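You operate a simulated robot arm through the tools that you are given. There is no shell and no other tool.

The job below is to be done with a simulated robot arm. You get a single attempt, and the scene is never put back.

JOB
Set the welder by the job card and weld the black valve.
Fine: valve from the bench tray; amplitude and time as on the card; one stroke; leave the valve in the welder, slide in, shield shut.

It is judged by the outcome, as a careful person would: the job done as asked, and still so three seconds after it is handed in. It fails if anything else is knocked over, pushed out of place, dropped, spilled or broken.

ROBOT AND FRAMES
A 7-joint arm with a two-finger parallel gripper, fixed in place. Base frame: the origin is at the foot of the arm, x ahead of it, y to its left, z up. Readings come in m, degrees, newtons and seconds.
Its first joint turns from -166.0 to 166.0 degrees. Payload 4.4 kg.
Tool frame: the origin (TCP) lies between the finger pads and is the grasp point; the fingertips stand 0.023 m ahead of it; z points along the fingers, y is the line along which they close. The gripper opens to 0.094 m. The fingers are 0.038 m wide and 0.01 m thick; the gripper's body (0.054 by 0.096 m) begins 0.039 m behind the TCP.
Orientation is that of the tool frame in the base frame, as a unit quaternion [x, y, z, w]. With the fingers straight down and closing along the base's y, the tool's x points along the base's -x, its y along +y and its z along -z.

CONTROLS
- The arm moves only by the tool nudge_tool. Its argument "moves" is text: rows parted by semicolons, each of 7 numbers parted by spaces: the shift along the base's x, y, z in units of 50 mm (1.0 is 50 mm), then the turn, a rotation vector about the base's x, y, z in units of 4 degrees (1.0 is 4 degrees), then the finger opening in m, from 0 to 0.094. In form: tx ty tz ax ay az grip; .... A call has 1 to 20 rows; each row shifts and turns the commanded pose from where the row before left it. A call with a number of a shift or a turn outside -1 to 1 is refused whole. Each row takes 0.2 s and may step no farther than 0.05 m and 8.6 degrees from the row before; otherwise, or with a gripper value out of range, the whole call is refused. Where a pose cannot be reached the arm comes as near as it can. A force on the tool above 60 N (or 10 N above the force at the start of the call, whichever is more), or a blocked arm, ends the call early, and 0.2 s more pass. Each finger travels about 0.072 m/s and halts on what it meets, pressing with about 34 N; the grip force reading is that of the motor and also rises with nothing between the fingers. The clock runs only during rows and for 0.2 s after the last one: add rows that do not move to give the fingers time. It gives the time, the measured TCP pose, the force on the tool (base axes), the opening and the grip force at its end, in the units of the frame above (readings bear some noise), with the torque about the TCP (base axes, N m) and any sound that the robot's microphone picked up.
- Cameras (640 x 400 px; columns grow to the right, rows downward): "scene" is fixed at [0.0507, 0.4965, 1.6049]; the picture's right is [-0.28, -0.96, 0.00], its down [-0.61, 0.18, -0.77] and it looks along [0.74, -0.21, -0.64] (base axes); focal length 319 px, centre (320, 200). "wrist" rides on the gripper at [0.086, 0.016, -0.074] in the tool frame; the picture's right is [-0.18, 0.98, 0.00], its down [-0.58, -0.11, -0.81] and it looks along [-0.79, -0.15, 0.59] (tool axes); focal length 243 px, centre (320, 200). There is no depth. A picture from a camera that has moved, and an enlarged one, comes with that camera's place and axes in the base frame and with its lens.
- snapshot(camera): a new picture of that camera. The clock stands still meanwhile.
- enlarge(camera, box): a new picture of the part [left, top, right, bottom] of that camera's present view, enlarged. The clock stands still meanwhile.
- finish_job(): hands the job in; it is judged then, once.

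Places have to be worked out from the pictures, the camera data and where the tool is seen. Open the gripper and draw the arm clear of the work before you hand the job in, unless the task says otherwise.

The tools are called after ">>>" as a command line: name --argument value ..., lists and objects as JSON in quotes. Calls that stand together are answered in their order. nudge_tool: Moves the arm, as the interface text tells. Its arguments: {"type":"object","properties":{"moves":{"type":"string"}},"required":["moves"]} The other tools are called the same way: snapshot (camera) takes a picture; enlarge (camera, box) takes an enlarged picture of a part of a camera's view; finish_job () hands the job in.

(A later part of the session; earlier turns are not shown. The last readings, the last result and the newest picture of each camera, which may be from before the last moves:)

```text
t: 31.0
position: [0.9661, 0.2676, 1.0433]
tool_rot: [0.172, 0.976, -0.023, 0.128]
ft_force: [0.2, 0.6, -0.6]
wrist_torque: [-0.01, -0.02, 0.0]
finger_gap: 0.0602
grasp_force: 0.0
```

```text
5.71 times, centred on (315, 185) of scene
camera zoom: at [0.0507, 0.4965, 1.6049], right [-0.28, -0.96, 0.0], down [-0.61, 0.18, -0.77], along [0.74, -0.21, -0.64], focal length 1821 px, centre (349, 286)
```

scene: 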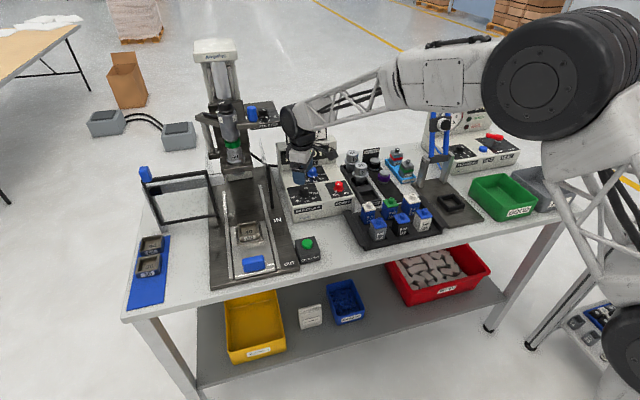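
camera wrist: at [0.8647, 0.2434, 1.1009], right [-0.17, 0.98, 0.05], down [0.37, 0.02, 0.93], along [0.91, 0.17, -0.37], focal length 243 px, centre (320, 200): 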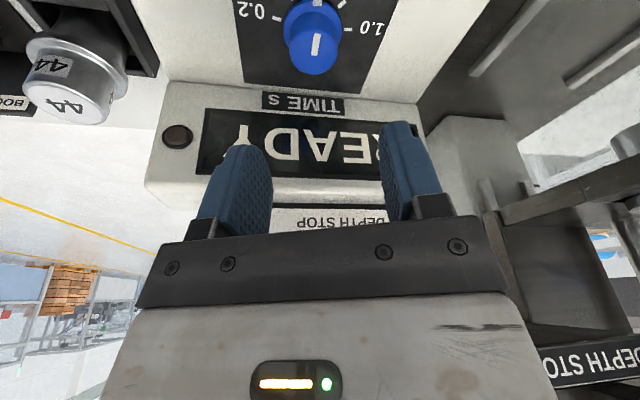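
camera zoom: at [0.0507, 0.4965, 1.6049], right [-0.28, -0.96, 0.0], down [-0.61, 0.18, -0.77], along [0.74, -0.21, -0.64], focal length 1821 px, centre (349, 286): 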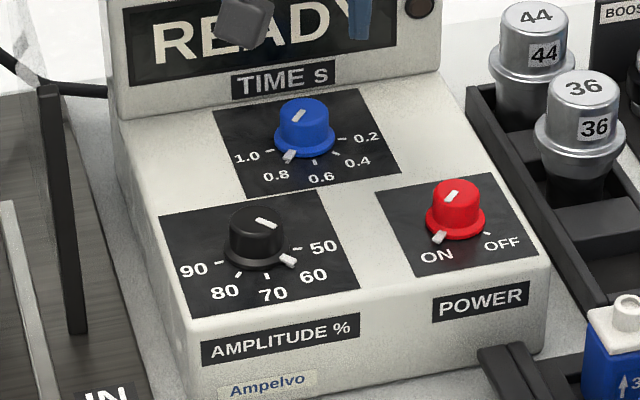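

Both settings are confirmed: amplitude 60 and time 0.8, power on. I withdraw, undo the tilt and yaw, and move to look down on the valve tray.

>>> nudge_tool --moves "-0.8 0 0.3 0.3206 0.881 0 0.08; -0.8 0 0.3 0.3206 0.881 0 0.08; -0.8 0 0.3 0.3206 0.881 0 0.08; -0.8 0 0.3 0.3206 0.881 0 0.08; -0.7 -0.6 0 0 0 1 0.08; -0.7 -0.6 0 0 0 1 0.08; -0.7 -0.6 0 0 0 1 0.08; -0.7 -0.6 0 0 0 1 0.08; -0.7 -0.6 0 0 0 1 0.08; 0 0 0 0 0 0 0.08; 0 0 0 0 0 0 0.08"

>>> snapshot --camera "wrist"

>>> enlarge --camera "wrist" --box '[150, 20, 400, 180]'

```text
t: 33.4
position: [0.6318, 0.1192, 1.102]
tool_rot: [0.0, 1.0, -0.001, 0.0]
ft_force: [0.0, 0.1, 0.6]
wrist_torque: [-0.02, -0.02, 0.0]
finger_gap: 0.0801
grasp_force: 0.0
```

```text
taken
camera wrist: at [0.5455, 0.1342, 1.1773], right [0.18, 0.98, 0.0], down [0.58, -0.11, 0.81], along [0.79, -0.15, -0.59], focal length 243 px, centre (320, 200)
```

wrist: 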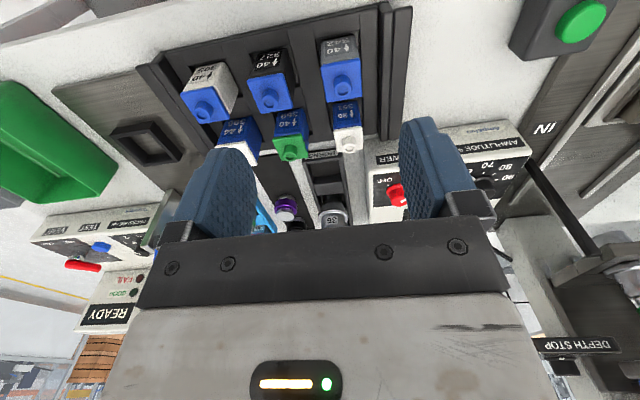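

```text
2.50 times, centred on (275, 100) of wrist
camera zoom: at [0.5455, 0.1342, 1.1773], right [0.18, 0.98, 0.0], down [0.58, -0.11, 0.81], along [0.79, -0.15, -0.59], focal length 606 px, centre (432, 450)
```

zoom: 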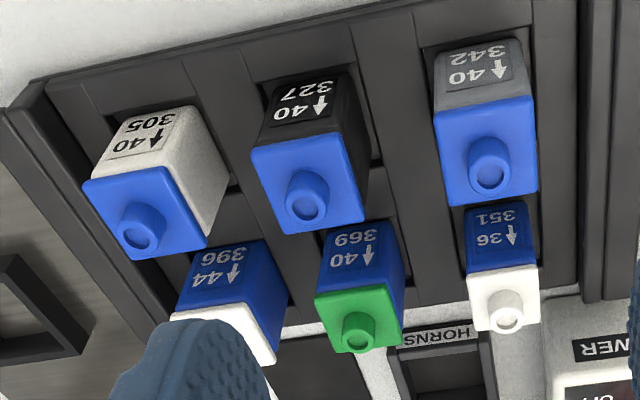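

From two views the black valve's cap is about 39 mm square, centred at (0.680, 0.0555), cap top z≈0.927 and stud top z≈0.943. Neighbours are 78 mm away in y and 72 mm in x. I check the valve's side profile and the tray height.

>>> enlarge --camera "scene" --box '[370, 200, 440, 250]'

>>> enlarge --camera "wrist" --box '[235, 30, 315, 130]'

```text
8.00 times, centred on (405, 225) of scene
camera zoom: at [0.0507, 0.4965, 1.6049], right [-0.28, -0.96, 0.0], down [-0.61, 0.18, -0.77], along [0.74, -0.21, -0.64], focal length 2550 px, centre (-360, 0)
```

zoom: 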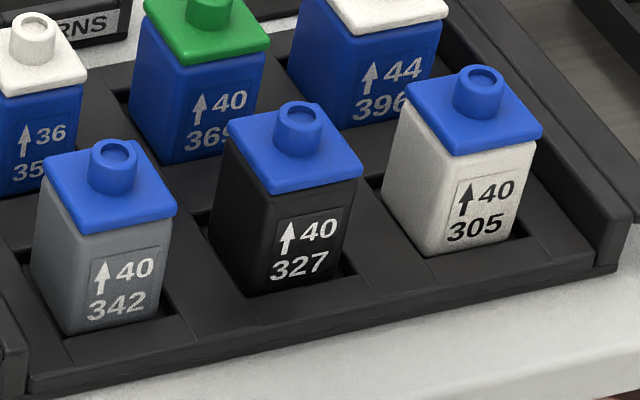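

```text
4.00 times, centred on (275, 80) of wrist
camera zoom: at [0.5455, 0.1342, 1.1773], right [0.18, 0.98, 0.0], down [0.58, -0.11, 0.81], along [0.79, -0.15, -0.59], focal length 970 px, centre (500, 680)
```

zoom: 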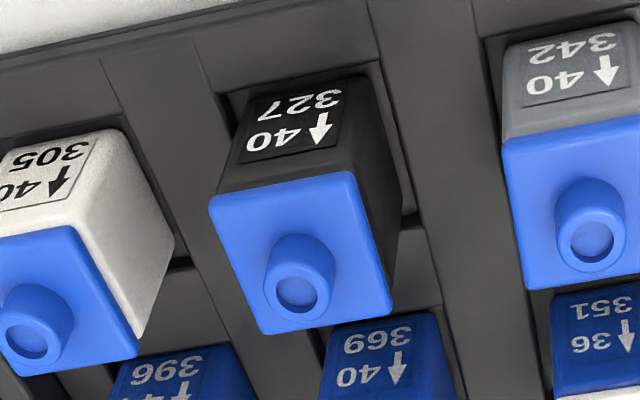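

The valve is a roughly 36 mm body with a slightly wider thin cap, standing in a shallow pocket. I move above it with a 60 mm opening (neighbour caps stay about 18 mm clear) and verify alignment.

>>> nudge_tool --moves "0.321 -0.425 -0.533 0 0 0 0.06; 0.321 -0.425 -0.533 0 0 0 0.06; 0.321 -0.425 -0.533 0 0 0 0.06; 0 0 0 0 0 0 0.06; 0 0 0 0 0 0 0.06"

>>> snapshot --camera "wrist"

>>> enlarge --camera "wrist" --box '[240, 40, 400, 200]'

```text
t: 34.6
position: [0.6793, 0.0531, 1.0205]
tool_rot: [-0.001, 1.0, 0.0, 0.0]
ft_force: [-0.6, 0.3, 1.1]
wrist_torque: [-0.03, 0.05, -0.03]
finger_gap: 0.06
grasp_force: 0.0
```

```text
taken
camera wrist: at [0.5932, 0.0694, 1.0963], right [0.18, 0.98, 0.0], down [0.58, -0.11, 0.81], along [0.79, -0.15, -0.59], focal length 243 px, centre (320, 200)
```

wrist: 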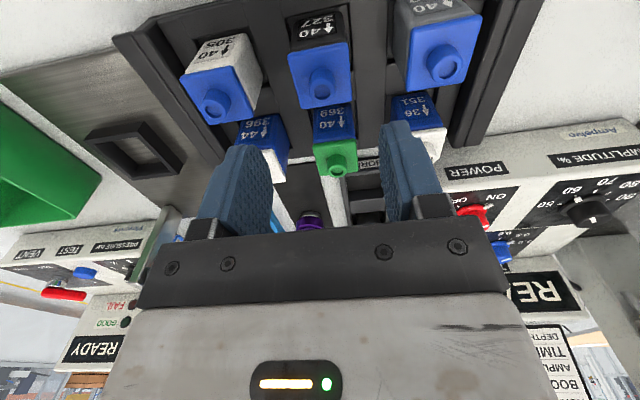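

```text
2.50 times, centred on (320, 120) of wrist
camera zoom: at [0.5932, 0.0694, 1.0963], right [0.18, 0.98, 0.0], down [0.58, -0.11, 0.81], along [0.79, -0.15, -0.59], focal length 606 px, centre (320, 400)
```

zoom: 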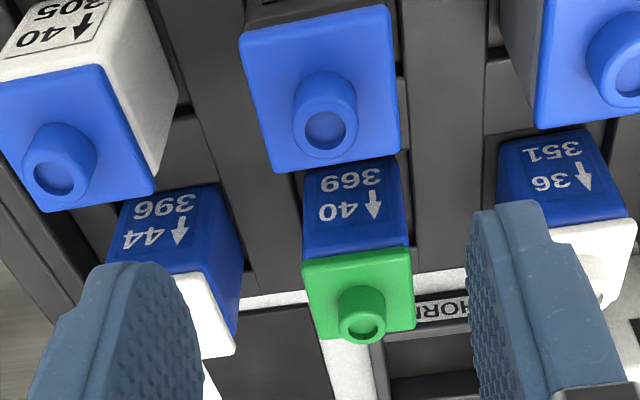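

The stud shows at (322, 92), as predicted for a centred valve, with about 1 mm of y to add. I descend to z≈0.918 around the cap and upper body.

>>> nudge_tool --moves "0 0.02 -0.5 0 0 0 0.06; 0 0 -0.5 0 0 0 0.06; 0 0 -0.5 0 0 0 0.06; 0 0 -0.4 0 0 0 0.06; 0 0 -0.15 0 0 0 0.06; 0 0 0 0 0 0 0.06"

>>> snapshot --camera "wrist"

```text
t: 36.0
position: [0.6796, 0.0561, 0.9187]
tool_rot: [0.0, 1.0, 0.0, 0.0]
ft_force: [-0.2, -1.0, -0.1]
wrist_torque: [-0.01, 0.03, 0.0]
finger_gap: 0.0601
grasp_force: 0.0
```

```text
taken
camera wrist: at [0.5934, 0.0715, 0.9947], right [0.18, 0.98, 0.0], down [0.58, -0.11, 0.81], along [0.79, -0.15, -0.59], focal length 243 px, centre (320, 200)
```

wrist: 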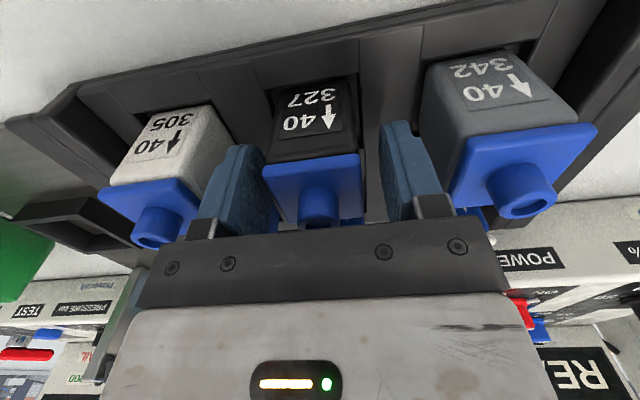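

The valve stands between the fingers, with both neighbours clear. I close the grip.

>>> nudge_tool --moves "0 0 0 0 0 0 0.046; 0 0 0 0 0 0 0.042; 0 0 0 0 0 0 0.036; 0 0 0 0 0 0 0.03; 0 0 0 0 0 0 0.03; 0 0 0 0 0 0 0.03"

```text
t: 37.4
position: [0.6796, 0.0563, 0.9193]
tool_rot: [0.0, 1.0, 0.0, 0.0]
ft_force: [-0.5, 0.6, -0.6]
wrist_torque: [0.02, -0.02, 0.02]
finger_gap: 0.0393
grasp_force: 34.2
```

The grip holds on the 39 mm cap. I lift straight up 0.16 m and check.

>>> nudge_tool --moves "0 0 0.3 0 0 0 0.03; 0 0 0.7 0 0 0 0.03; 0 0 0.8 0 0 0 0.03; 0 0 0.8 0 0 0 0.03; 0 0 0.6 0 0 0 0.03; 0 0 0 0 0 0 0.03; 0 0 0 0 0 0 0.03"

>>> snapshot --camera "wrist"

>>> enlarge --camera "scene" --box '[340, 140, 460, 250]'

```text
t: 39.0
position: [0.6787, 0.0563, 1.0803]
tool_rot: [0.0, 1.0, 0.001, 0.0]
ft_force: [0.2, 0.5, -0.3]
wrist_torque: [0.0, 0.01, -0.02]
finger_gap: 0.0394
grasp_force: 34.1
```

```text
taken
camera wrist: at [0.5922, 0.073, 1.1556], right [0.18, 0.98, 0.0], down [0.58, -0.11, 0.81], along [0.79, -0.15, -0.59], focal length 243 px, centre (320, 200)
```

wrist: 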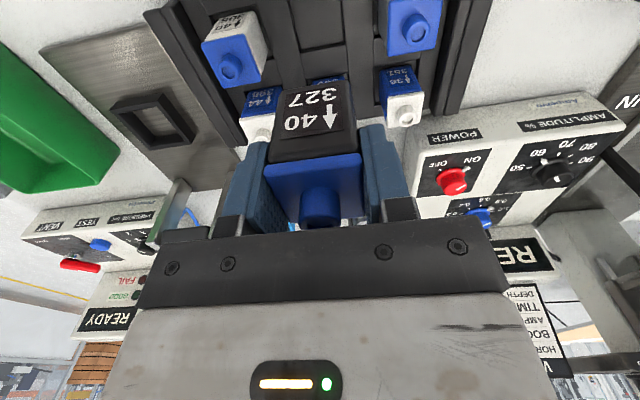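

```text
3.64 times, centred on (400, 195) of scene
camera zoom: at [0.0507, 0.4965, 1.6049], right [-0.28, -0.96, 0.0], down [-0.61, 0.18, -0.77], along [0.74, -0.21, -0.64], focal length 1159 px, centre (29, 218)
```

zoom: 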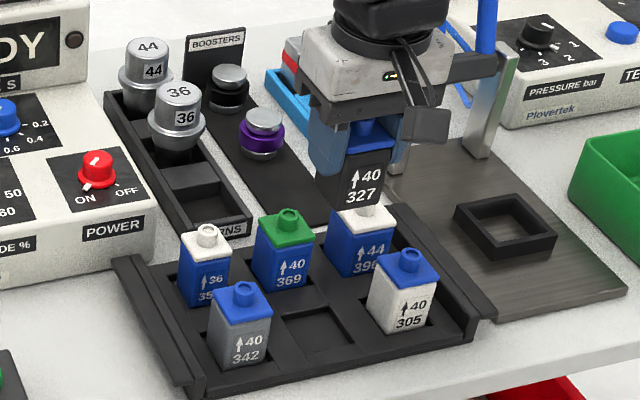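

The valve is securely held and the tray is undisturbed. I carry it across at the same height to beside the welder and look at the nest.

>>> nudge_tool --moves "0 0.86 0 0 0 0 0.03; 0 0.86 0 0 0 0 0.03; 0 0.86 0 0 0 0 0.03; 0 0.86 0 0 0 0 0.03; 0 0.86 0 0 0 0 0.03; 0 0.86 0 0 0 0 0.03; 0 0.86 0 0 0 0 0.03; 0 0.86 0 0 0 0 0.03; 0 0 0 0 0 0 0.03; 0 0 0 0 0 0 0.03"

>>> snapshot --camera "wrist"

>>> enlarge --camera "wrist" --box '[370, 40, 510, 160]'

>>> nudge_tool --moves "0 0.8 0 0 0 0 0.03; 0 0.8 0 0 0 0 0.03; 0 0.8 0 0 0 0 0.03; 0 0.8 0 0 0 0 0.03; 0 0.8 0 0 0 0 0.03; 0 0.2 0 0 0 0 0.03; 0 0 0 0 0 0 0.03; 0 0 0 0 0 0 0.03"

>>> snapshot --camera "wrist"

>>> enlarge --camera "wrist" --box '[150, 20, 310, 160]'

```text
t: 41.2
position: [0.6779, 0.3987, 1.08]
tool_rot: [0.0, 1.0, 0.0, -0.001]
ft_force: [-0.1, 1.4, -1.0]
wrist_torque: [-0.05, 0.0, -0.01]
finger_gap: 0.0395
grasp_force: 34.9
```

```text
taken
camera wrist: at [0.5922, 0.4138, 1.1554], right [0.18, 0.98, 0.0], down [0.58, -0.11, 0.81], along [0.79, -0.15, -0.59], focal length 243 px, centre (320, 200)
```

wrist: 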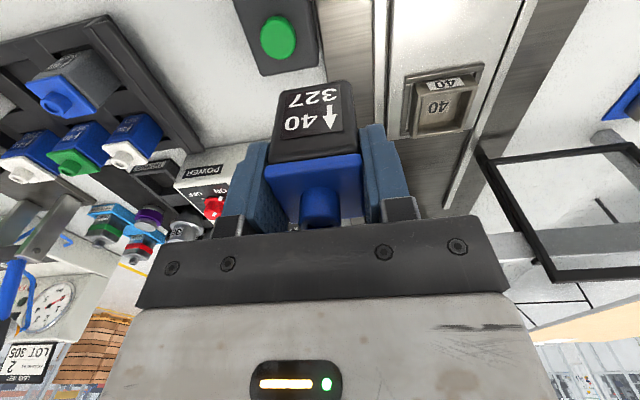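

```text
3.33 times, centred on (440, 100) of wrist
camera zoom: at [0.5922, 0.4138, 1.1554], right [0.18, 0.98, 0.0], down [0.58, -0.11, 0.81], along [0.79, -0.15, -0.59], focal length 809 px, centre (-80, 533)
```

zoom: 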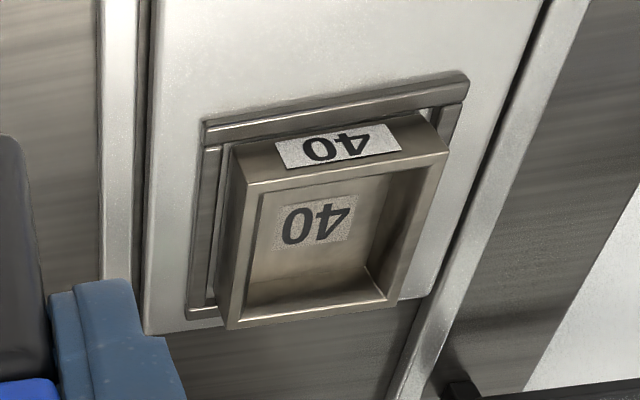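

```text
t: 43.0
position: [0.6796, 0.6085, 1.0791]
tool_rot: [0.0, 1.0, 0.0, 0.0]
ft_force: [0.0, 0.3, -0.6]
wrist_torque: [0.02, -0.03, 0.04]
finger_gap: 0.0396
grasp_force: 33.7
```

```text
taken
camera wrist: at [0.5933, 0.6252, 1.1551], right [0.18, 0.98, 0.0], down [0.58, -0.11, 0.81], along [0.79, -0.15, -0.59], focal length 243 px, centre (320, 200)
```

wrist: 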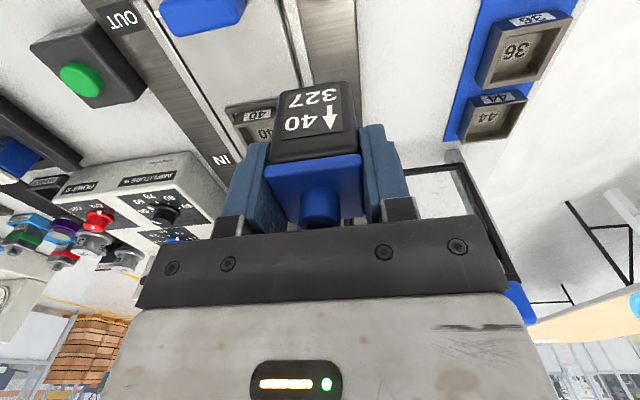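

```text
2.86 times, centred on (230, 90) of wrist
camera zoom: at [0.5933, 0.6252, 1.1551], right [0.18, 0.98, 0.0], down [0.58, -0.11, 0.81], along [0.79, -0.15, -0.59], focal length 693 px, centre (577, 514)
```

zoom: 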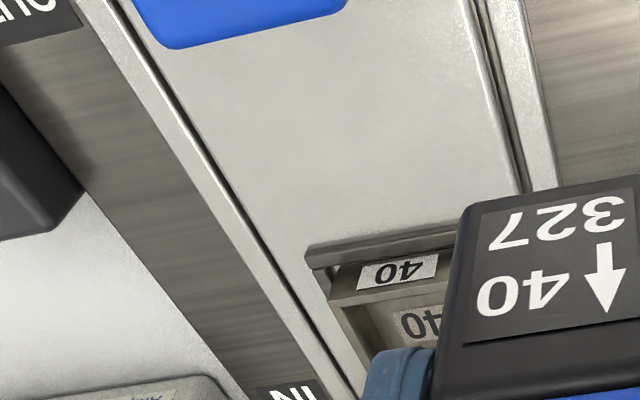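

The nest block measures about 58 mm square, centred near (0.780, 0.520), with its rim at z≈0.914. I go back a little to look into the pocket and find its depth and inner size.

>>> nudge_tool --moves "0.1 -0.8 0 0 0 0 0.03; 0.1 -0.8 0 0 0 0 0.03; 0.2 -0.8 0 0 0 0 0.03; 0.2 -0.8 0 0 0 0 0.03; 0.2 -0.6 0 0 0 0 0.03; 0 0 0 0 0 0 0.03; 0 0 0 0 0 0 0.03"

>>> snapshot --camera "wrist"

>>> enlarge --camera "wrist" --box '[380, 30, 480, 130]'

>>> enlarge --camera "scene" --box '[215, 210, 285, 275]'

```text
t: 44.6
position: [0.7216, 0.4195, 1.0782]
tool_rot: [0.0, 1.0, 0.001, 0.0]
ft_force: [-0.3, 1.6, -0.6]
wrist_torque: [-0.02, 0.02, -0.02]
finger_gap: 0.0397
grasp_force: 34.2
```

```text
taken
camera wrist: at [0.6339, 0.4348, 1.1539], right [0.18, 0.98, 0.0], down [0.58, -0.11, 0.81], along [0.79, -0.15, -0.59], focal length 243 px, centre (320, 200)
```

wrist: 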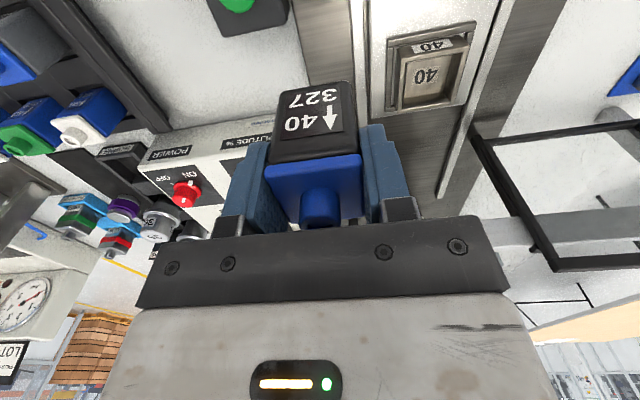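

```text
4.00 times, centred on (430, 80) of wrist
camera zoom: at [0.6339, 0.4348, 1.1539], right [0.18, 0.98, 0.0], down [0.58, -0.11, 0.81], along [0.79, -0.15, -0.59], focal length 970 px, centre (-120, 680)
```

zoom: 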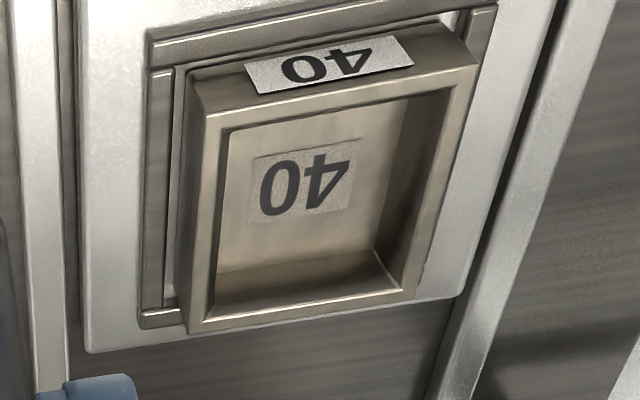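

```text
6.15 times, centred on (250, 242) of scene
camera zoom: at [0.0507, 0.4965, 1.6049], right [-0.28, -0.96, 0.0], down [-0.61, 0.18, -0.77], along [0.74, -0.21, -0.64], focal length 1962 px, centre (751, -62)
```

zoom: 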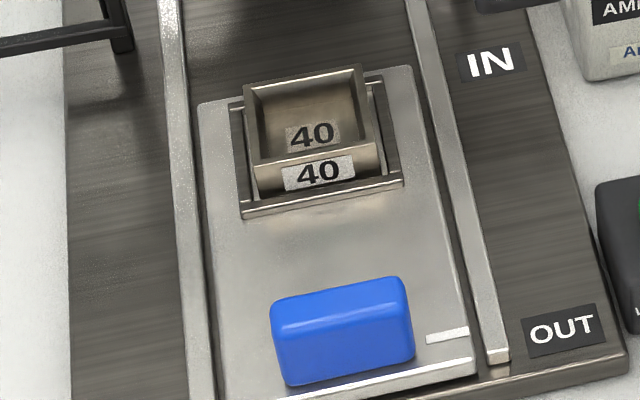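

The pocket is about 50 mm square inside with its floor near z≈0.897, so the valve should seat at TCP z≈0.953. I move above the nest centre (0.780, 0.520), lower to leave the valve some 15 mm above the rim, and look.

>>> nudge_tool --moves "0.39 0.67 0 0 0 0 0.03; 0.39 0.67 0 0 0 0 0.03; 0.39 0.67 0 0 0 0 0.03; 0 0 0 0 0 0 0.03; 0 0 -0.6 0 0 0 0.03; 0 0 -0.6 0 0 0 0.03; 0 0 -0.6 0 0 0 0.03; 0 0 0 0 0 0 0.03; 0 0 0 0 0 0 0.03"

>>> snapshot --camera "wrist"

>>> enlarge --camera "wrist" --box '[230, 0, 410, 150]'

>>> enlarge --camera "scene" --box '[200, 180, 300, 270]'

```text
t: 46.6
position: [0.7789, 0.5187, 0.9887]
tool_rot: [0.0, 1.0, 0.0, 0.0]
ft_force: [-0.2, -0.5, -1.0]
wrist_torque: [-0.01, -0.01, 0.0]
finger_gap: 0.0397
grasp_force: 34.8
```

```text
taken
camera wrist: at [0.6929, 0.5344, 1.0636], right [0.18, 0.98, 0.0], down [0.58, -0.11, 0.81], along [0.79, -0.15, -0.59], focal length 243 px, centre (320, 200)
```

wrist: 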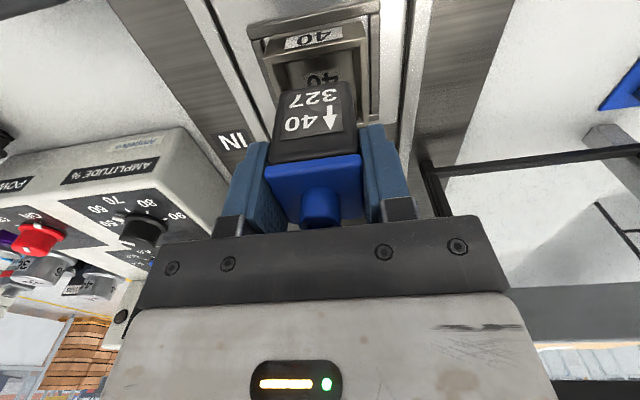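

```text
2.67 times, centred on (320, 75) of wrist
camera zoom: at [0.6929, 0.5344, 1.0636], right [0.18, 0.98, 0.0], down [0.58, -0.11, 0.81], along [0.79, -0.15, -0.59], focal length 647 px, centre (320, 533)
```

zoom: 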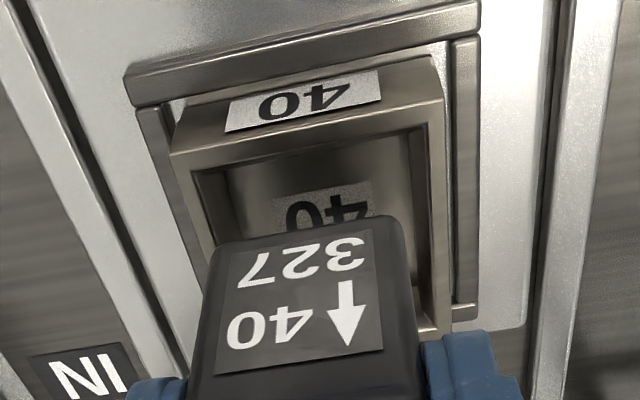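

```text
4.44 times, centred on (250, 225) of scene
camera zoom: at [0.0507, 0.4965, 1.6049], right [-0.28, -0.96, 0.0], down [-0.61, 0.18, -0.77], along [0.74, -0.21, -0.64], focal length 1417 px, centre (631, 89)
```

zoom: 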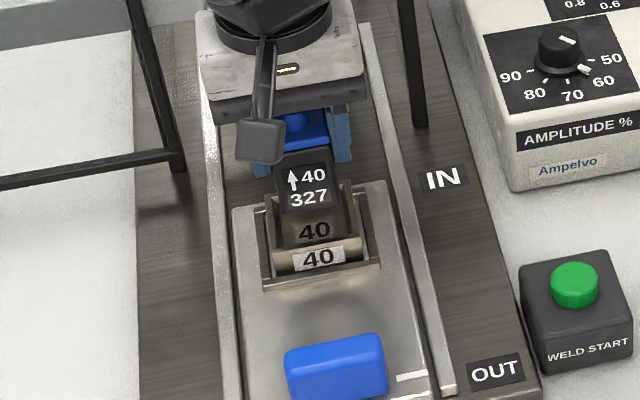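

In this close view the pocket centre is (0.7795, 0.5197), and the valve is centred to within 1 mm. I lower in and then feel for the floor in small steps.

>>> nudge_tool --moves "0.012 0.02 -0.2 0 0 0 0.03; 0 0 -0.2 0 0 0 0.03; 0 0 -0.2 0 0 0 0.03; 0 0 0 0 0 0 0.03"

>>> nudge_tool --moves "0 0 -0.03 0 0 0 0.03; 0 0 -0.03 0 0 0 0.03; 0 0 0 0 0 0 0.03"

```text
t: 47.6
position: [0.7799, 0.5196, 0.96]
tool_rot: [-0.001, 1.0, 0.0, 0.0]
ft_force: [0.3, -0.3, -0.1]
wrist_torque: [0.0, -0.01, 0.0]
finger_gap: 0.0394
grasp_force: 34.1
```

```text
t: 48.4
position: [0.779, 0.521, 0.9569]
tool_rot: [0.0, 1.0, -0.001, 0.0]
ft_force: [0.1, 0.3, -1.4]
wrist_torque: [0.03, 0.0, 0.01]
finger_gap: 0.0394
grasp_force: 33.9
```

No contact yet, so I continue down in 1.5 mm steps.

>>> nudge_tool --moves "0 0 -0.03 0 0 0 0.03; 0 0 -0.03 0 0 0 0.03; 0 0 0 0 0 0 0.03"

>>> snapshot --camera "wrist"

```text
t: 49.2
position: [0.7793, 0.5204, 0.955]
tool_rot: [0.0, 1.0, 0.0, -0.001]
ft_force: [0.5, -0.3, -0.6]
wrist_torque: [-0.03, 0.0, 0.01]
finger_gap: 0.0393
grasp_force: 34.3
```

```text
taken
camera wrist: at [0.6932, 0.5365, 1.0289], right [0.18, 0.98, 0.0], down [0.58, -0.11, 0.81], along [0.79, -0.15, -0.59], focal length 243 px, centre (320, 200)
```

wrist: 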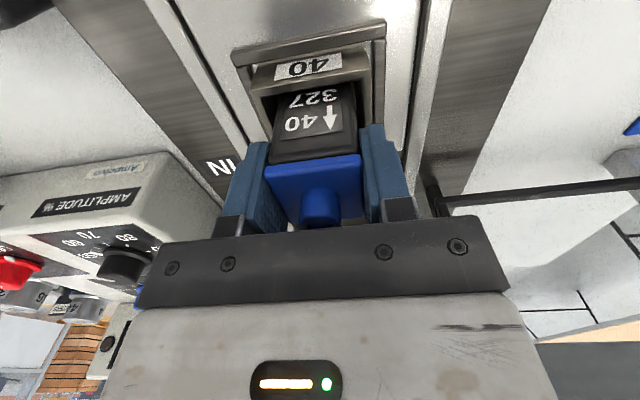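

The valve is inside the pocket walls. I keep lowering in small steps and watch the vertical force.

>>> nudge_tool --moves "0 0 -0.03 0 0 0 0.03; 0 0 -0.03 0 0 0 0.03; 0 0 0 0 0 0 0.03"

>>> nudge_tool --moves "0 0 -0.03 0 0 0 0.03; 0 0 -0.03 0 0 0 0.03; 0 0 0 0 0 0 0.03"

```text
t: 50.0
position: [0.7793, 0.5221, 0.9513]
tool_rot: [0.0, 1.0, 0.0, 0.0]
ft_force: [0.2, -1.8, 3.3]
wrist_torque: [-0.03, 0.02, 0.0]
finger_gap: 0.0394
grasp_force: 33.3
```

```text
t: 50.8
position: [0.7786, 0.5199, 0.9484]
tool_rot: [-0.001, 1.0, 0.0, 0.0]
ft_force: [2.5, 6.0, 16.4]
wrist_torque: [0.23, -0.15, -0.01]
finger_gap: 0.0395
grasp_force: 33.9
```

A vertical force of 16 N at TCP z≈0.948 means the valve is on the nest floor. I ease up 1.5 mm and open slowly, then look.

>>> nudge_tool --moves "0 0 0.03 0 0 0 0.03; 0 0 0 0 0 0 0.03; 0 0 0 0 0 0 0.041; 0 0 0 0 0 0 0.043; 0 0 0 0 0 0 0.048; 0 0 0 0 0 0 0.058; 0 0 0 0 0 0 0.06; 0 0 0 0 0 0 0.06"

>>> snapshot --camera "wrist"

>>> enlarge --camera "wrist" --box '[220, 20, 420, 220]'

```text
t: 52.6
position: [0.7788, 0.519, 0.9493]
tool_rot: [0.0, 1.0, 0.001, 0.0]
ft_force: [-0.1, 0.7, 1.0]
wrist_torque: [-0.02, -0.01, -0.01]
finger_gap: 0.06
grasp_force: 0.0
```

```text
taken
camera wrist: at [0.6927, 0.5358, 1.0242], right [0.18, 0.98, 0.0], down [0.58, -0.11, 0.81], along [0.79, -0.15, -0.59], focal length 243 px, centre (320, 200)
```

wrist: 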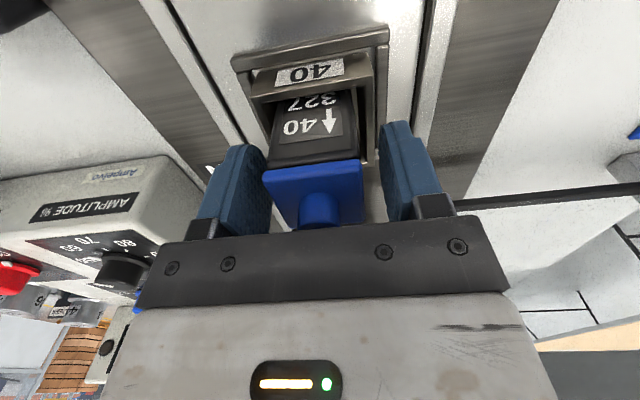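

```text
2.00 times, centred on (320, 120) of wrist
camera zoom: at [0.6927, 0.5358, 1.0242], right [0.18, 0.98, 0.0], down [0.58, -0.11, 0.81], along [0.79, -0.15, -0.59], focal length 485 px, centre (320, 360)
```

zoom: 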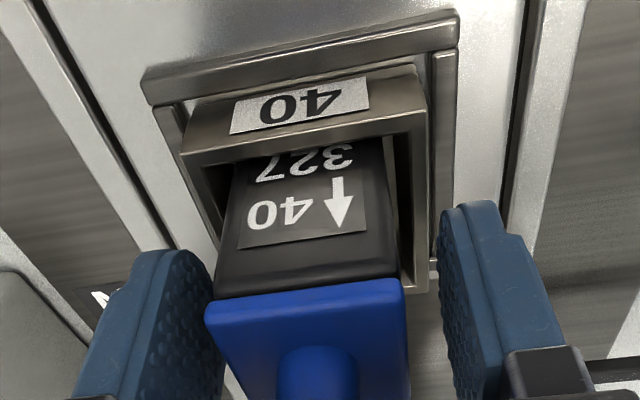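

The valve stands upright in the pocket and is released. I rise straight up, then draw back to look at the slide handle.

>>> nudge_tool --moves "0 0 0.5 0 0 0 0.06; 0 0 0.8 0 0 0 0.06; 0 0 0.8 0 0 0 0.06; -0.85 0 0 0 0 0 0.06; -0.85 0 0 0 0 0 0.06; -0.85 0 0 0 0 0 0.06; -0.85 0 0 0 0 0 0.06; -0.85 0 -0.3 0 0 0 0.06; 0 0 -0.5 0 0 0 0.06; 0 0 0 0 0 0 0.06; 0 0 0 0 0 0 0.06"

>>> snapshot --camera "wrist"

>>> enlarge --camera "scene" --box '[190, 170, 310, 290]'

```text
t: 55.0
position: [0.5675, 0.5209, 1.0129]
tool_rot: [0.0, 1.0, 0.0, 0.0]
ft_force: [0.0, -1.1, 1.2]
wrist_torque: [0.0, 0.02, -0.01]
finger_gap: 0.0601
grasp_force: 0.1
```

```text
taken
camera wrist: at [0.4806, 0.5364, 1.0878], right [0.18, 0.98, 0.0], down [0.58, -0.11, 0.81], along [0.79, -0.15, -0.59], focal length 243 px, centre (320, 200)
```

wrist: 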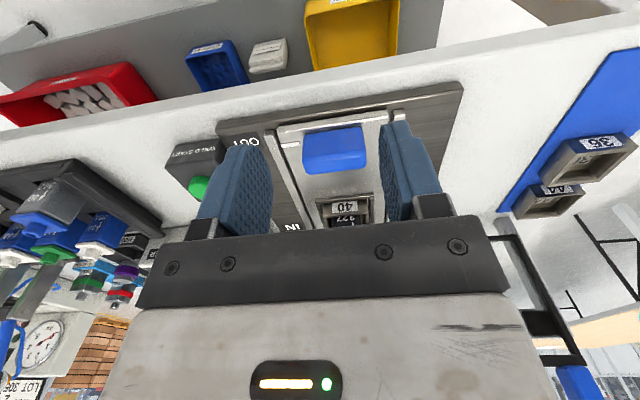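

```text
3.33 times, centred on (250, 230) of scene
camera zoom: at [0.0507, 0.4965, 1.6049], right [-0.28, -0.96, 0.0], down [-0.61, 0.18, -0.77], along [0.74, -0.21, -0.64], focal length 1062 px, centre (553, 100)
```

zoom: 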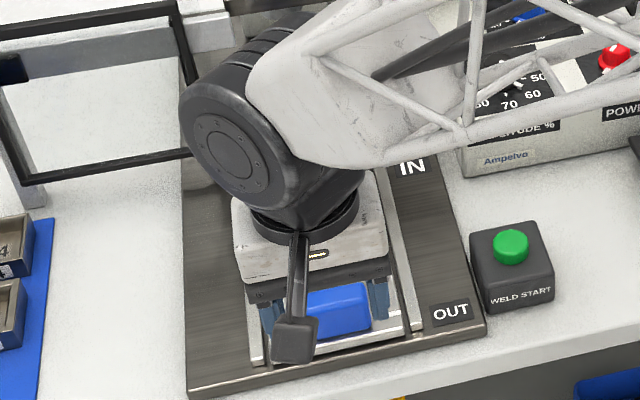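

I enlarge the handle in the wrist view to place it.

>>> enlarge --camera "wrist" --box '[240, 90, 440, 230]'

```text
2.86 times, centred on (340, 160) of wrist
camera zoom: at [0.4806, 0.5364, 1.0878], right [0.18, 0.98, 0.0], down [0.58, -0.11, 0.81], along [0.79, -0.15, -0.59], focal length 693 px, centre (263, 314)
```

zoom: 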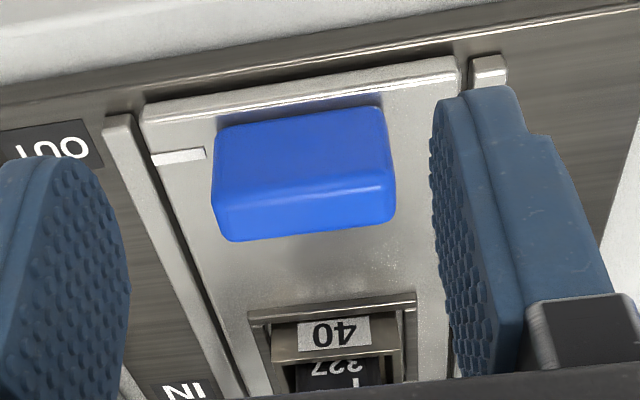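

The slide handle spans x 0.634–0.654, y 0.492–0.549 and z 0.889–0.927. I close the fingers and lower them just in front of it.

>>> nudge_tool --moves "0.1 0 -0.62 0 0 0 0.03; 0.2 0 -0.62 0 0 0 0.0; 0.2 0 -0.62 0 0 0 0.0; 0 0 0 0 0 0 0.0; 0 0 0 0 0 0 0.0; 0 0 0 0 0 0 0.0"

>>> snapshot --camera "wrist"

>>> enlarge --camera "scene" --box '[190, 170, 310, 290]'

```text
t: 56.4
position: [0.5914, 0.5194, 0.9213]
tool_rot: [0.0, 1.0, 0.0, 0.0]
ft_force: [0.0, -0.1, -1.0]
wrist_torque: [-0.04, 0.0, 0.0]
finger_gap: 0.0
grasp_force: 34.2
```

```text
taken
camera wrist: at [0.5057, 0.5357, 0.9967], right [0.18, 0.98, 0.0], down [0.58, -0.11, 0.81], along [0.79, -0.15, -0.59], focal length 243 px, centre (320, 200)
```

wrist: 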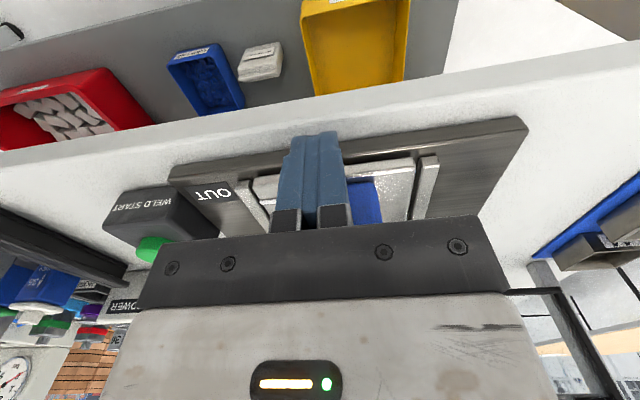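

```text
3.33 times, centred on (250, 230) of scene
camera zoom: at [0.0507, 0.4965, 1.6049], right [-0.28, -0.96, 0.0], down [-0.61, 0.18, -0.77], along [0.74, -0.21, -0.64], focal length 1062 px, centre (553, 100)
```

zoom: 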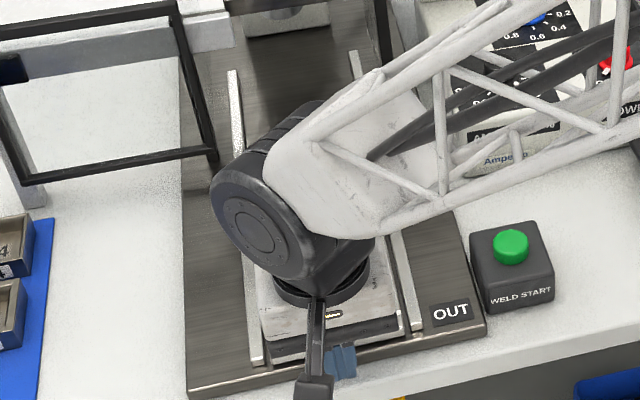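

The closed fingers are in front of the handle. I push in gently, starting with 5 mm rows to make contact.

>>> nudge_tool --moves "0.1 0.02 0 0 0 0 0; 0.1 0.01 0 0 0 0 0; 0.1 0 0 0 0 0 0; 0.1 0 0 0 0 0 0; 0.1 0 0 0 0 0 0; 0.1 0 0 0 0 0 0; 0.1 0 0 0 0 0 0; 0.1 0 0 0 0 0 0; 0 0 0 0 0 0 0"

>>> enlarge --camera "scene" --box '[190, 170, 310, 290]'

```text
t: 58.4
position: [0.6315, 0.5224, 0.9215]
tool_rot: [0.001, 1.0, 0.0, 0.0]
ft_force: [-2.9, 1.4, -0.3]
wrist_torque: [0.0, 0.02, 0.01]
finger_gap: 0.0001
grasp_force: 33.7
```

```text
3.33 times, centred on (250, 230) of scene
camera zoom: at [0.0507, 0.4965, 1.6049], right [-0.28, -0.96, 0.0], down [-0.61, 0.18, -0.77], along [0.74, -0.21, -0.64], focal length 1062 px, centre (553, 100)
```

zoom: 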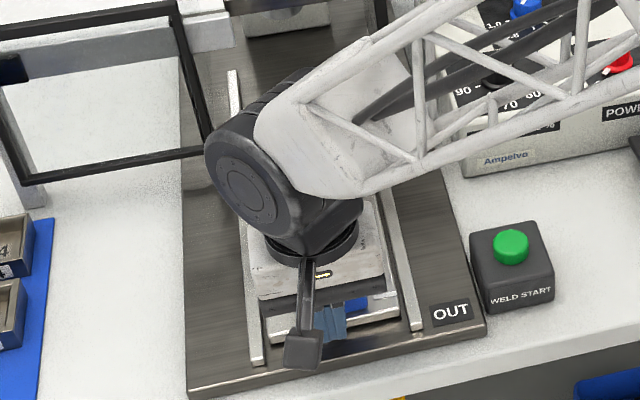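

The slide follows with only about 3 N. I keep pushing at a steady slow speed, 10 mm per row.

>>> nudge_tool --moves "0.15 0 0 0 0 0 0; 0.2 0 0 0 0 0 0; 0.2 0 0 0 0 0 0; 0.2 0 0 0 0 0 0; 0.2 0 0 0 0 0 0; 0.2 0 0 0 0 0 0; 0.2 0 0 0 0 0 0; 0.2 0 0 0 0 0 0; 0.2 0 0 0 0 0 0; 0.2 0 0 0 0 0 0; 0.2 0 0 0 0 0 0; 0.15 0 0 0 0 0 0; 0.1 0 0 0 0 0 0; 0 0 0 0 0 0 0"

>>> snapshot --camera "wrist"

>>> enlarge --camera "scene" --box '[190, 120, 310, 260]'

```text
t: 61.4
position: [0.7528, 0.5221, 0.9203]
tool_rot: [0.0, 1.0, 0.0, -0.001]
ft_force: [-1.4, 0.1, -0.5]
wrist_torque: [-0.03, 0.0, 0.01]
finger_gap: 0.0001
grasp_force: 34.5
```

```text
taken
camera wrist: at [0.6659, 0.5376, 0.9963], right [0.18, 0.98, 0.0], down [0.58, -0.11, 0.81], along [0.79, -0.15, -0.59], focal length 243 px, centre (320, 200)
```

wrist: 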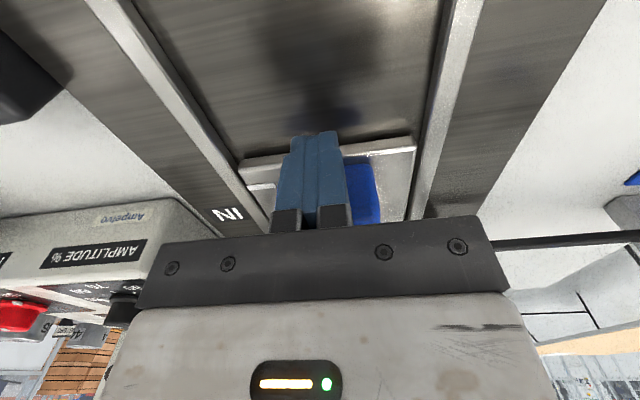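

```text
2.86 times, centred on (250, 190) of scene
camera zoom: at [0.0507, 0.4965, 1.6049], right [-0.28, -0.96, 0.0], down [-0.61, 0.18, -0.77], along [0.74, -0.21, -0.64], focal length 911 px, centre (520, 229)
```

zoom: 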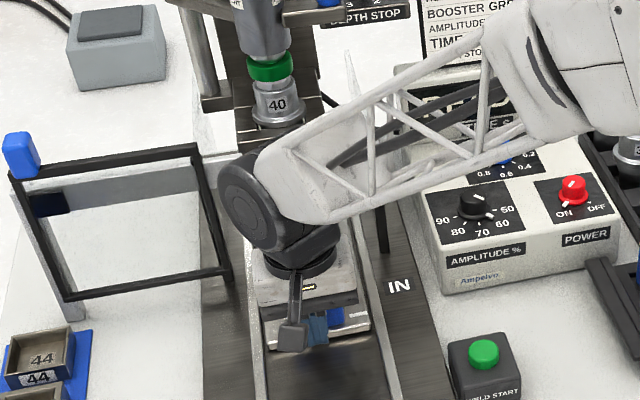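

The slide has come about 138 mm. I continue in 5 mm rows toward the IN mark.

>>> nudge_tool --moves "0.1 0 0 0 0 0 0; 0.1 0 0 0 0 0 0; 0.1 0 0 0 0 0 0; 0.1 0 0 0 0 0 0; 0.1 0 0 0 0 0 0; 0.1 0 0 0 0 0 0; 0.1 0 0 0 0 0 0; 0.06 0 0 0 0 0 0; 0 0 0 0 0 0 0"

>>> snapshot --camera "wrist"

>>> enlarge --camera "wrist" --box '[180, 120, 420, 260]'

```text
t: 63.4
position: [0.7905, 0.5216, 0.9214]
tool_rot: [0.0, 1.0, 0.0, 0.0]
ft_force: [-0.9, -0.2, 0.1]
wrist_torque: [-0.01, 0.04, 0.0]
finger_gap: 0.0002
grasp_force: 34.1
```

```text
taken
camera wrist: at [0.7036, 0.5378, 0.9966], right [0.18, 0.98, 0.0], down [0.58, -0.11, 0.81], along [0.79, -0.15, -0.59], focal length 243 px, centre (320, 200)
```

wrist: 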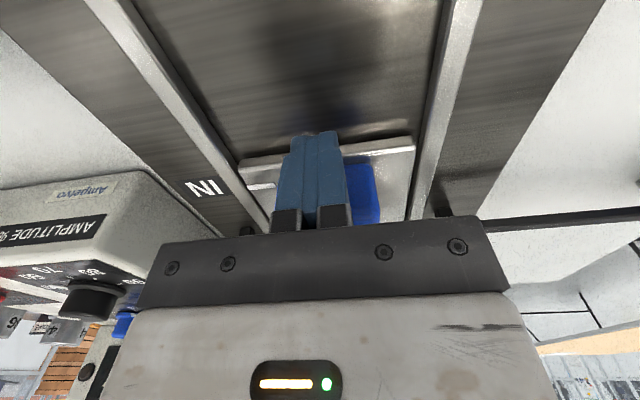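

```text
2.67 times, centred on (300, 190) of wrist
camera zoom: at [0.7036, 0.5378, 0.9966], right [0.18, 0.98, 0.0], down [0.58, -0.11, 0.81], along [0.79, -0.15, -0.59], focal length 647 px, centre (373, 227)
```

zoom: 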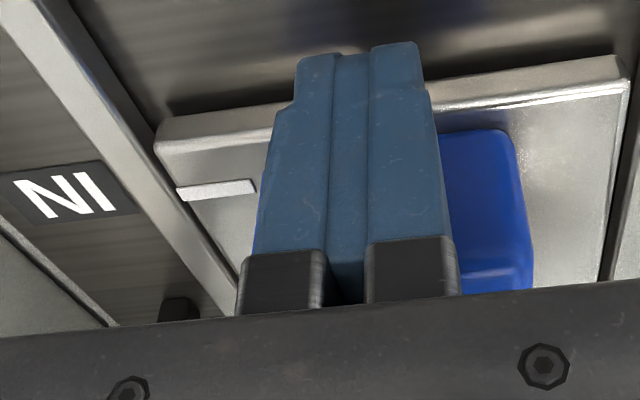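

The slide's mark is at x≈0.824 and the IN label at x≈0.842, so about 15 mm remain. I push on gently to the stop.

>>> nudge_tool --moves "0.08 0 0 0 0 0 0; 0.08 0 0 0 0 0 0; 0.08 0 0 0 0 0 0; 0.06 0 0 0 0 0 0; 0 0 0 0 0 0 0"

>>> nudge_tool --moves "0.04 0 0 0 0 0 0; 0.04 0 0 0 0 0 0; 0 0 0 0 0 0 0"

>>> enlarge --camera "wrist" --box '[180, 120, 420, 260]'

```text
t: 64.3
position: [0.8003, 0.5216, 0.921]
tool_rot: [-0.001, 1.0, -0.002, -0.003]
ft_force: [-26.2, -6.5, 12.1]
wrist_torque: [-0.06, -0.47, -0.25]
finger_gap: 0.0
grasp_force: 34.0
stopped in row 4: the force on the tool passed its limit at 74 N (the readings are from after the stop); the commanded pose is now the measured one
```

```text
t: 64.7
position: [0.8001, 0.5219, 0.9214]
tool_rot: [-0.001, 1.0, -0.003, -0.005]
ft_force: [-26.2, -7.1, 10.9]
wrist_torque: [0.01, -0.45, -0.29]
finger_gap: 0.0002
grasp_force: 34.5
stopped in row 1: the force on the tool passed its limit at 68 N (the readings are from after the stop); the commanded pose is now the measured one
```

```text
2.67 times, centred on (300, 190) of wrist
camera zoom: at [0.7144, 0.5384, 0.9963], right [0.18, 0.98, -0.01], down [0.59, -0.1, 0.8], along [0.79, -0.15, -0.6], focal length 647 px, centre (373, 227)
```

zoom: 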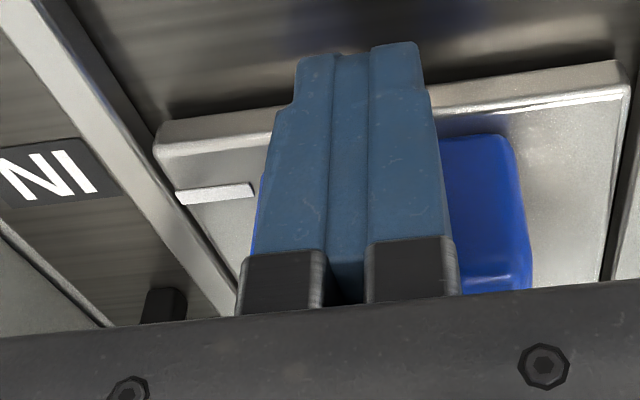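

The slide stopped hard at TCP x≈0.800, probably its end stop. I back off and look from the scene camera to check whether the valve sits under the horn and the mark is at IN.

>>> nudge_tool --moves "-0.2 0 0 0 0 0 0; -0.4 0 0 0 0 0 0; -0.6 0 0.5 0 0 0 0; -0.7 0 0.6 0 0 0 0; -0.7 0 0.6 0 0 0 0.03; -0.7 -0.5 0.4 0 0 0 0.06; -0.6 -0.7 0 0 0 0 0.06; 0 -0.9 0 0 0 0 0.06; 0 -0.9 0 0 0 0 0.06; 0 0 0 0 0 0 0.06"

>>> snapshot --camera "scene"

>>> enlarge --camera "scene" --box '[190, 120, 300, 240]'

>>> snapshot --camera "wrist"

```text
t: 66.9
position: [0.6045, 0.3713, 1.0255]
tool_rot: [-0.001, 1.0, -0.003, -0.004]
ft_force: [0.4, -1.0, 0.0]
wrist_torque: [-0.02, -0.01, -0.03]
finger_gap: 0.0601
grasp_force: 0.0
```

```text
taken
```

scene: 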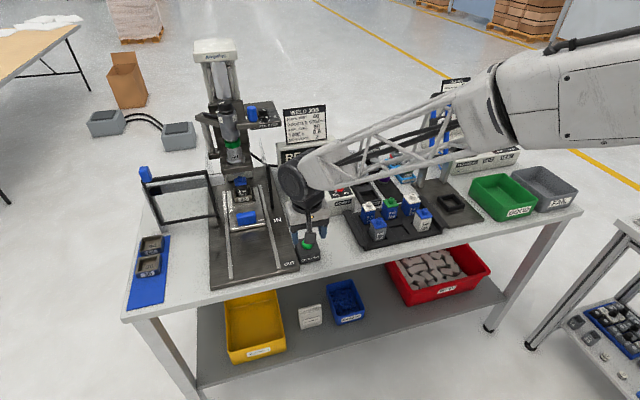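

```text
3.33 times, centred on (245, 180) of scene
camera zoom: at [0.0507, 0.4965, 1.6049], right [-0.28, -0.96, 0.0], down [-0.61, 0.18, -0.77], along [0.74, -0.21, -0.64], focal length 1062 px, centre (570, 267)
```

zoom: 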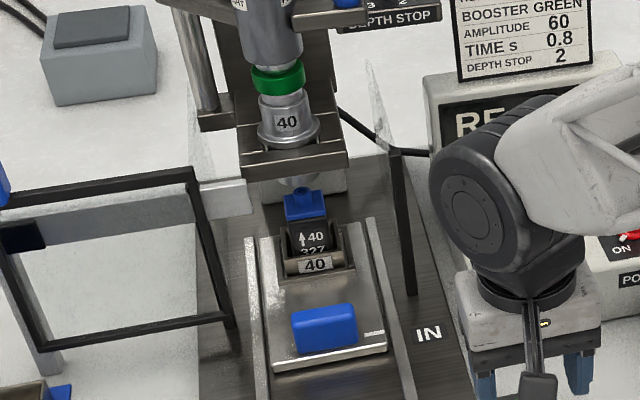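

```text
taken
camera wrist: at [0.5192, 0.388, 1.1017], right [0.18, 0.98, -0.01], down [0.59, -0.1, 0.8], along [0.79, -0.15, -0.6], focal length 243 px, centre (320, 200)
```

wrist: 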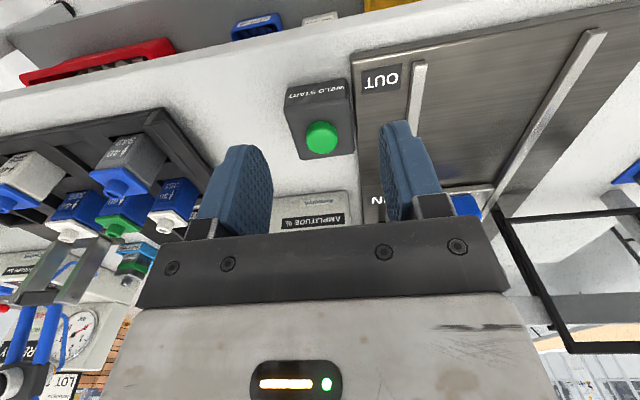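

The valve now stands below the horn and the slide mark is beside IN. I zoom in on the horn tip and valve to be sure nothing is touching or tilted.

>>> enlarge --camera "scene" --box '[220, 155, 270, 205]'

>>> enlarge --camera "scene" --box '[225, 195, 285, 240]'

```text
8.00 times, centred on (245, 180) of scene
camera zoom: at [0.0507, 0.4965, 1.6049], right [-0.28, -0.96, 0.0], down [-0.61, 0.18, -0.77], along [0.74, -0.21, -0.64], focal length 2550 px, centre (920, 360)
```

zoom: 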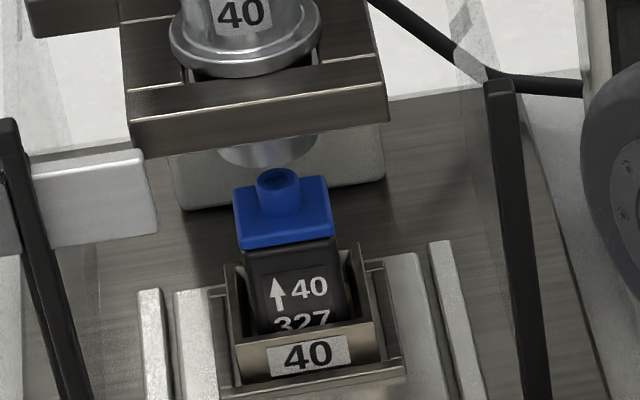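

```text
8.89 times, centred on (255, 218) of scene
camera zoom: at [0.0507, 0.4965, 1.6049], right [-0.28, -0.96, 0.0], down [-0.61, 0.18, -0.77], along [0.74, -0.21, -0.64], focal length 2833 px, centre (898, 44)
```

zoom: 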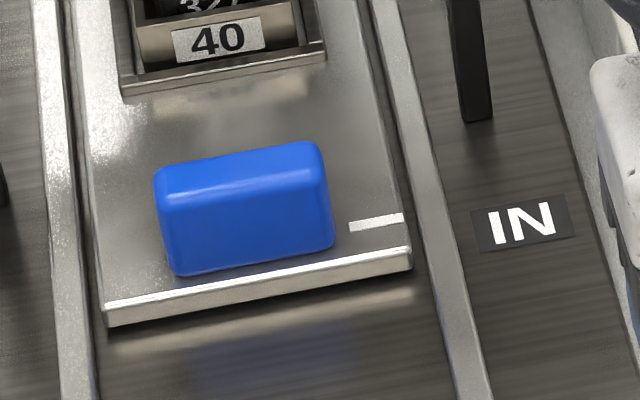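

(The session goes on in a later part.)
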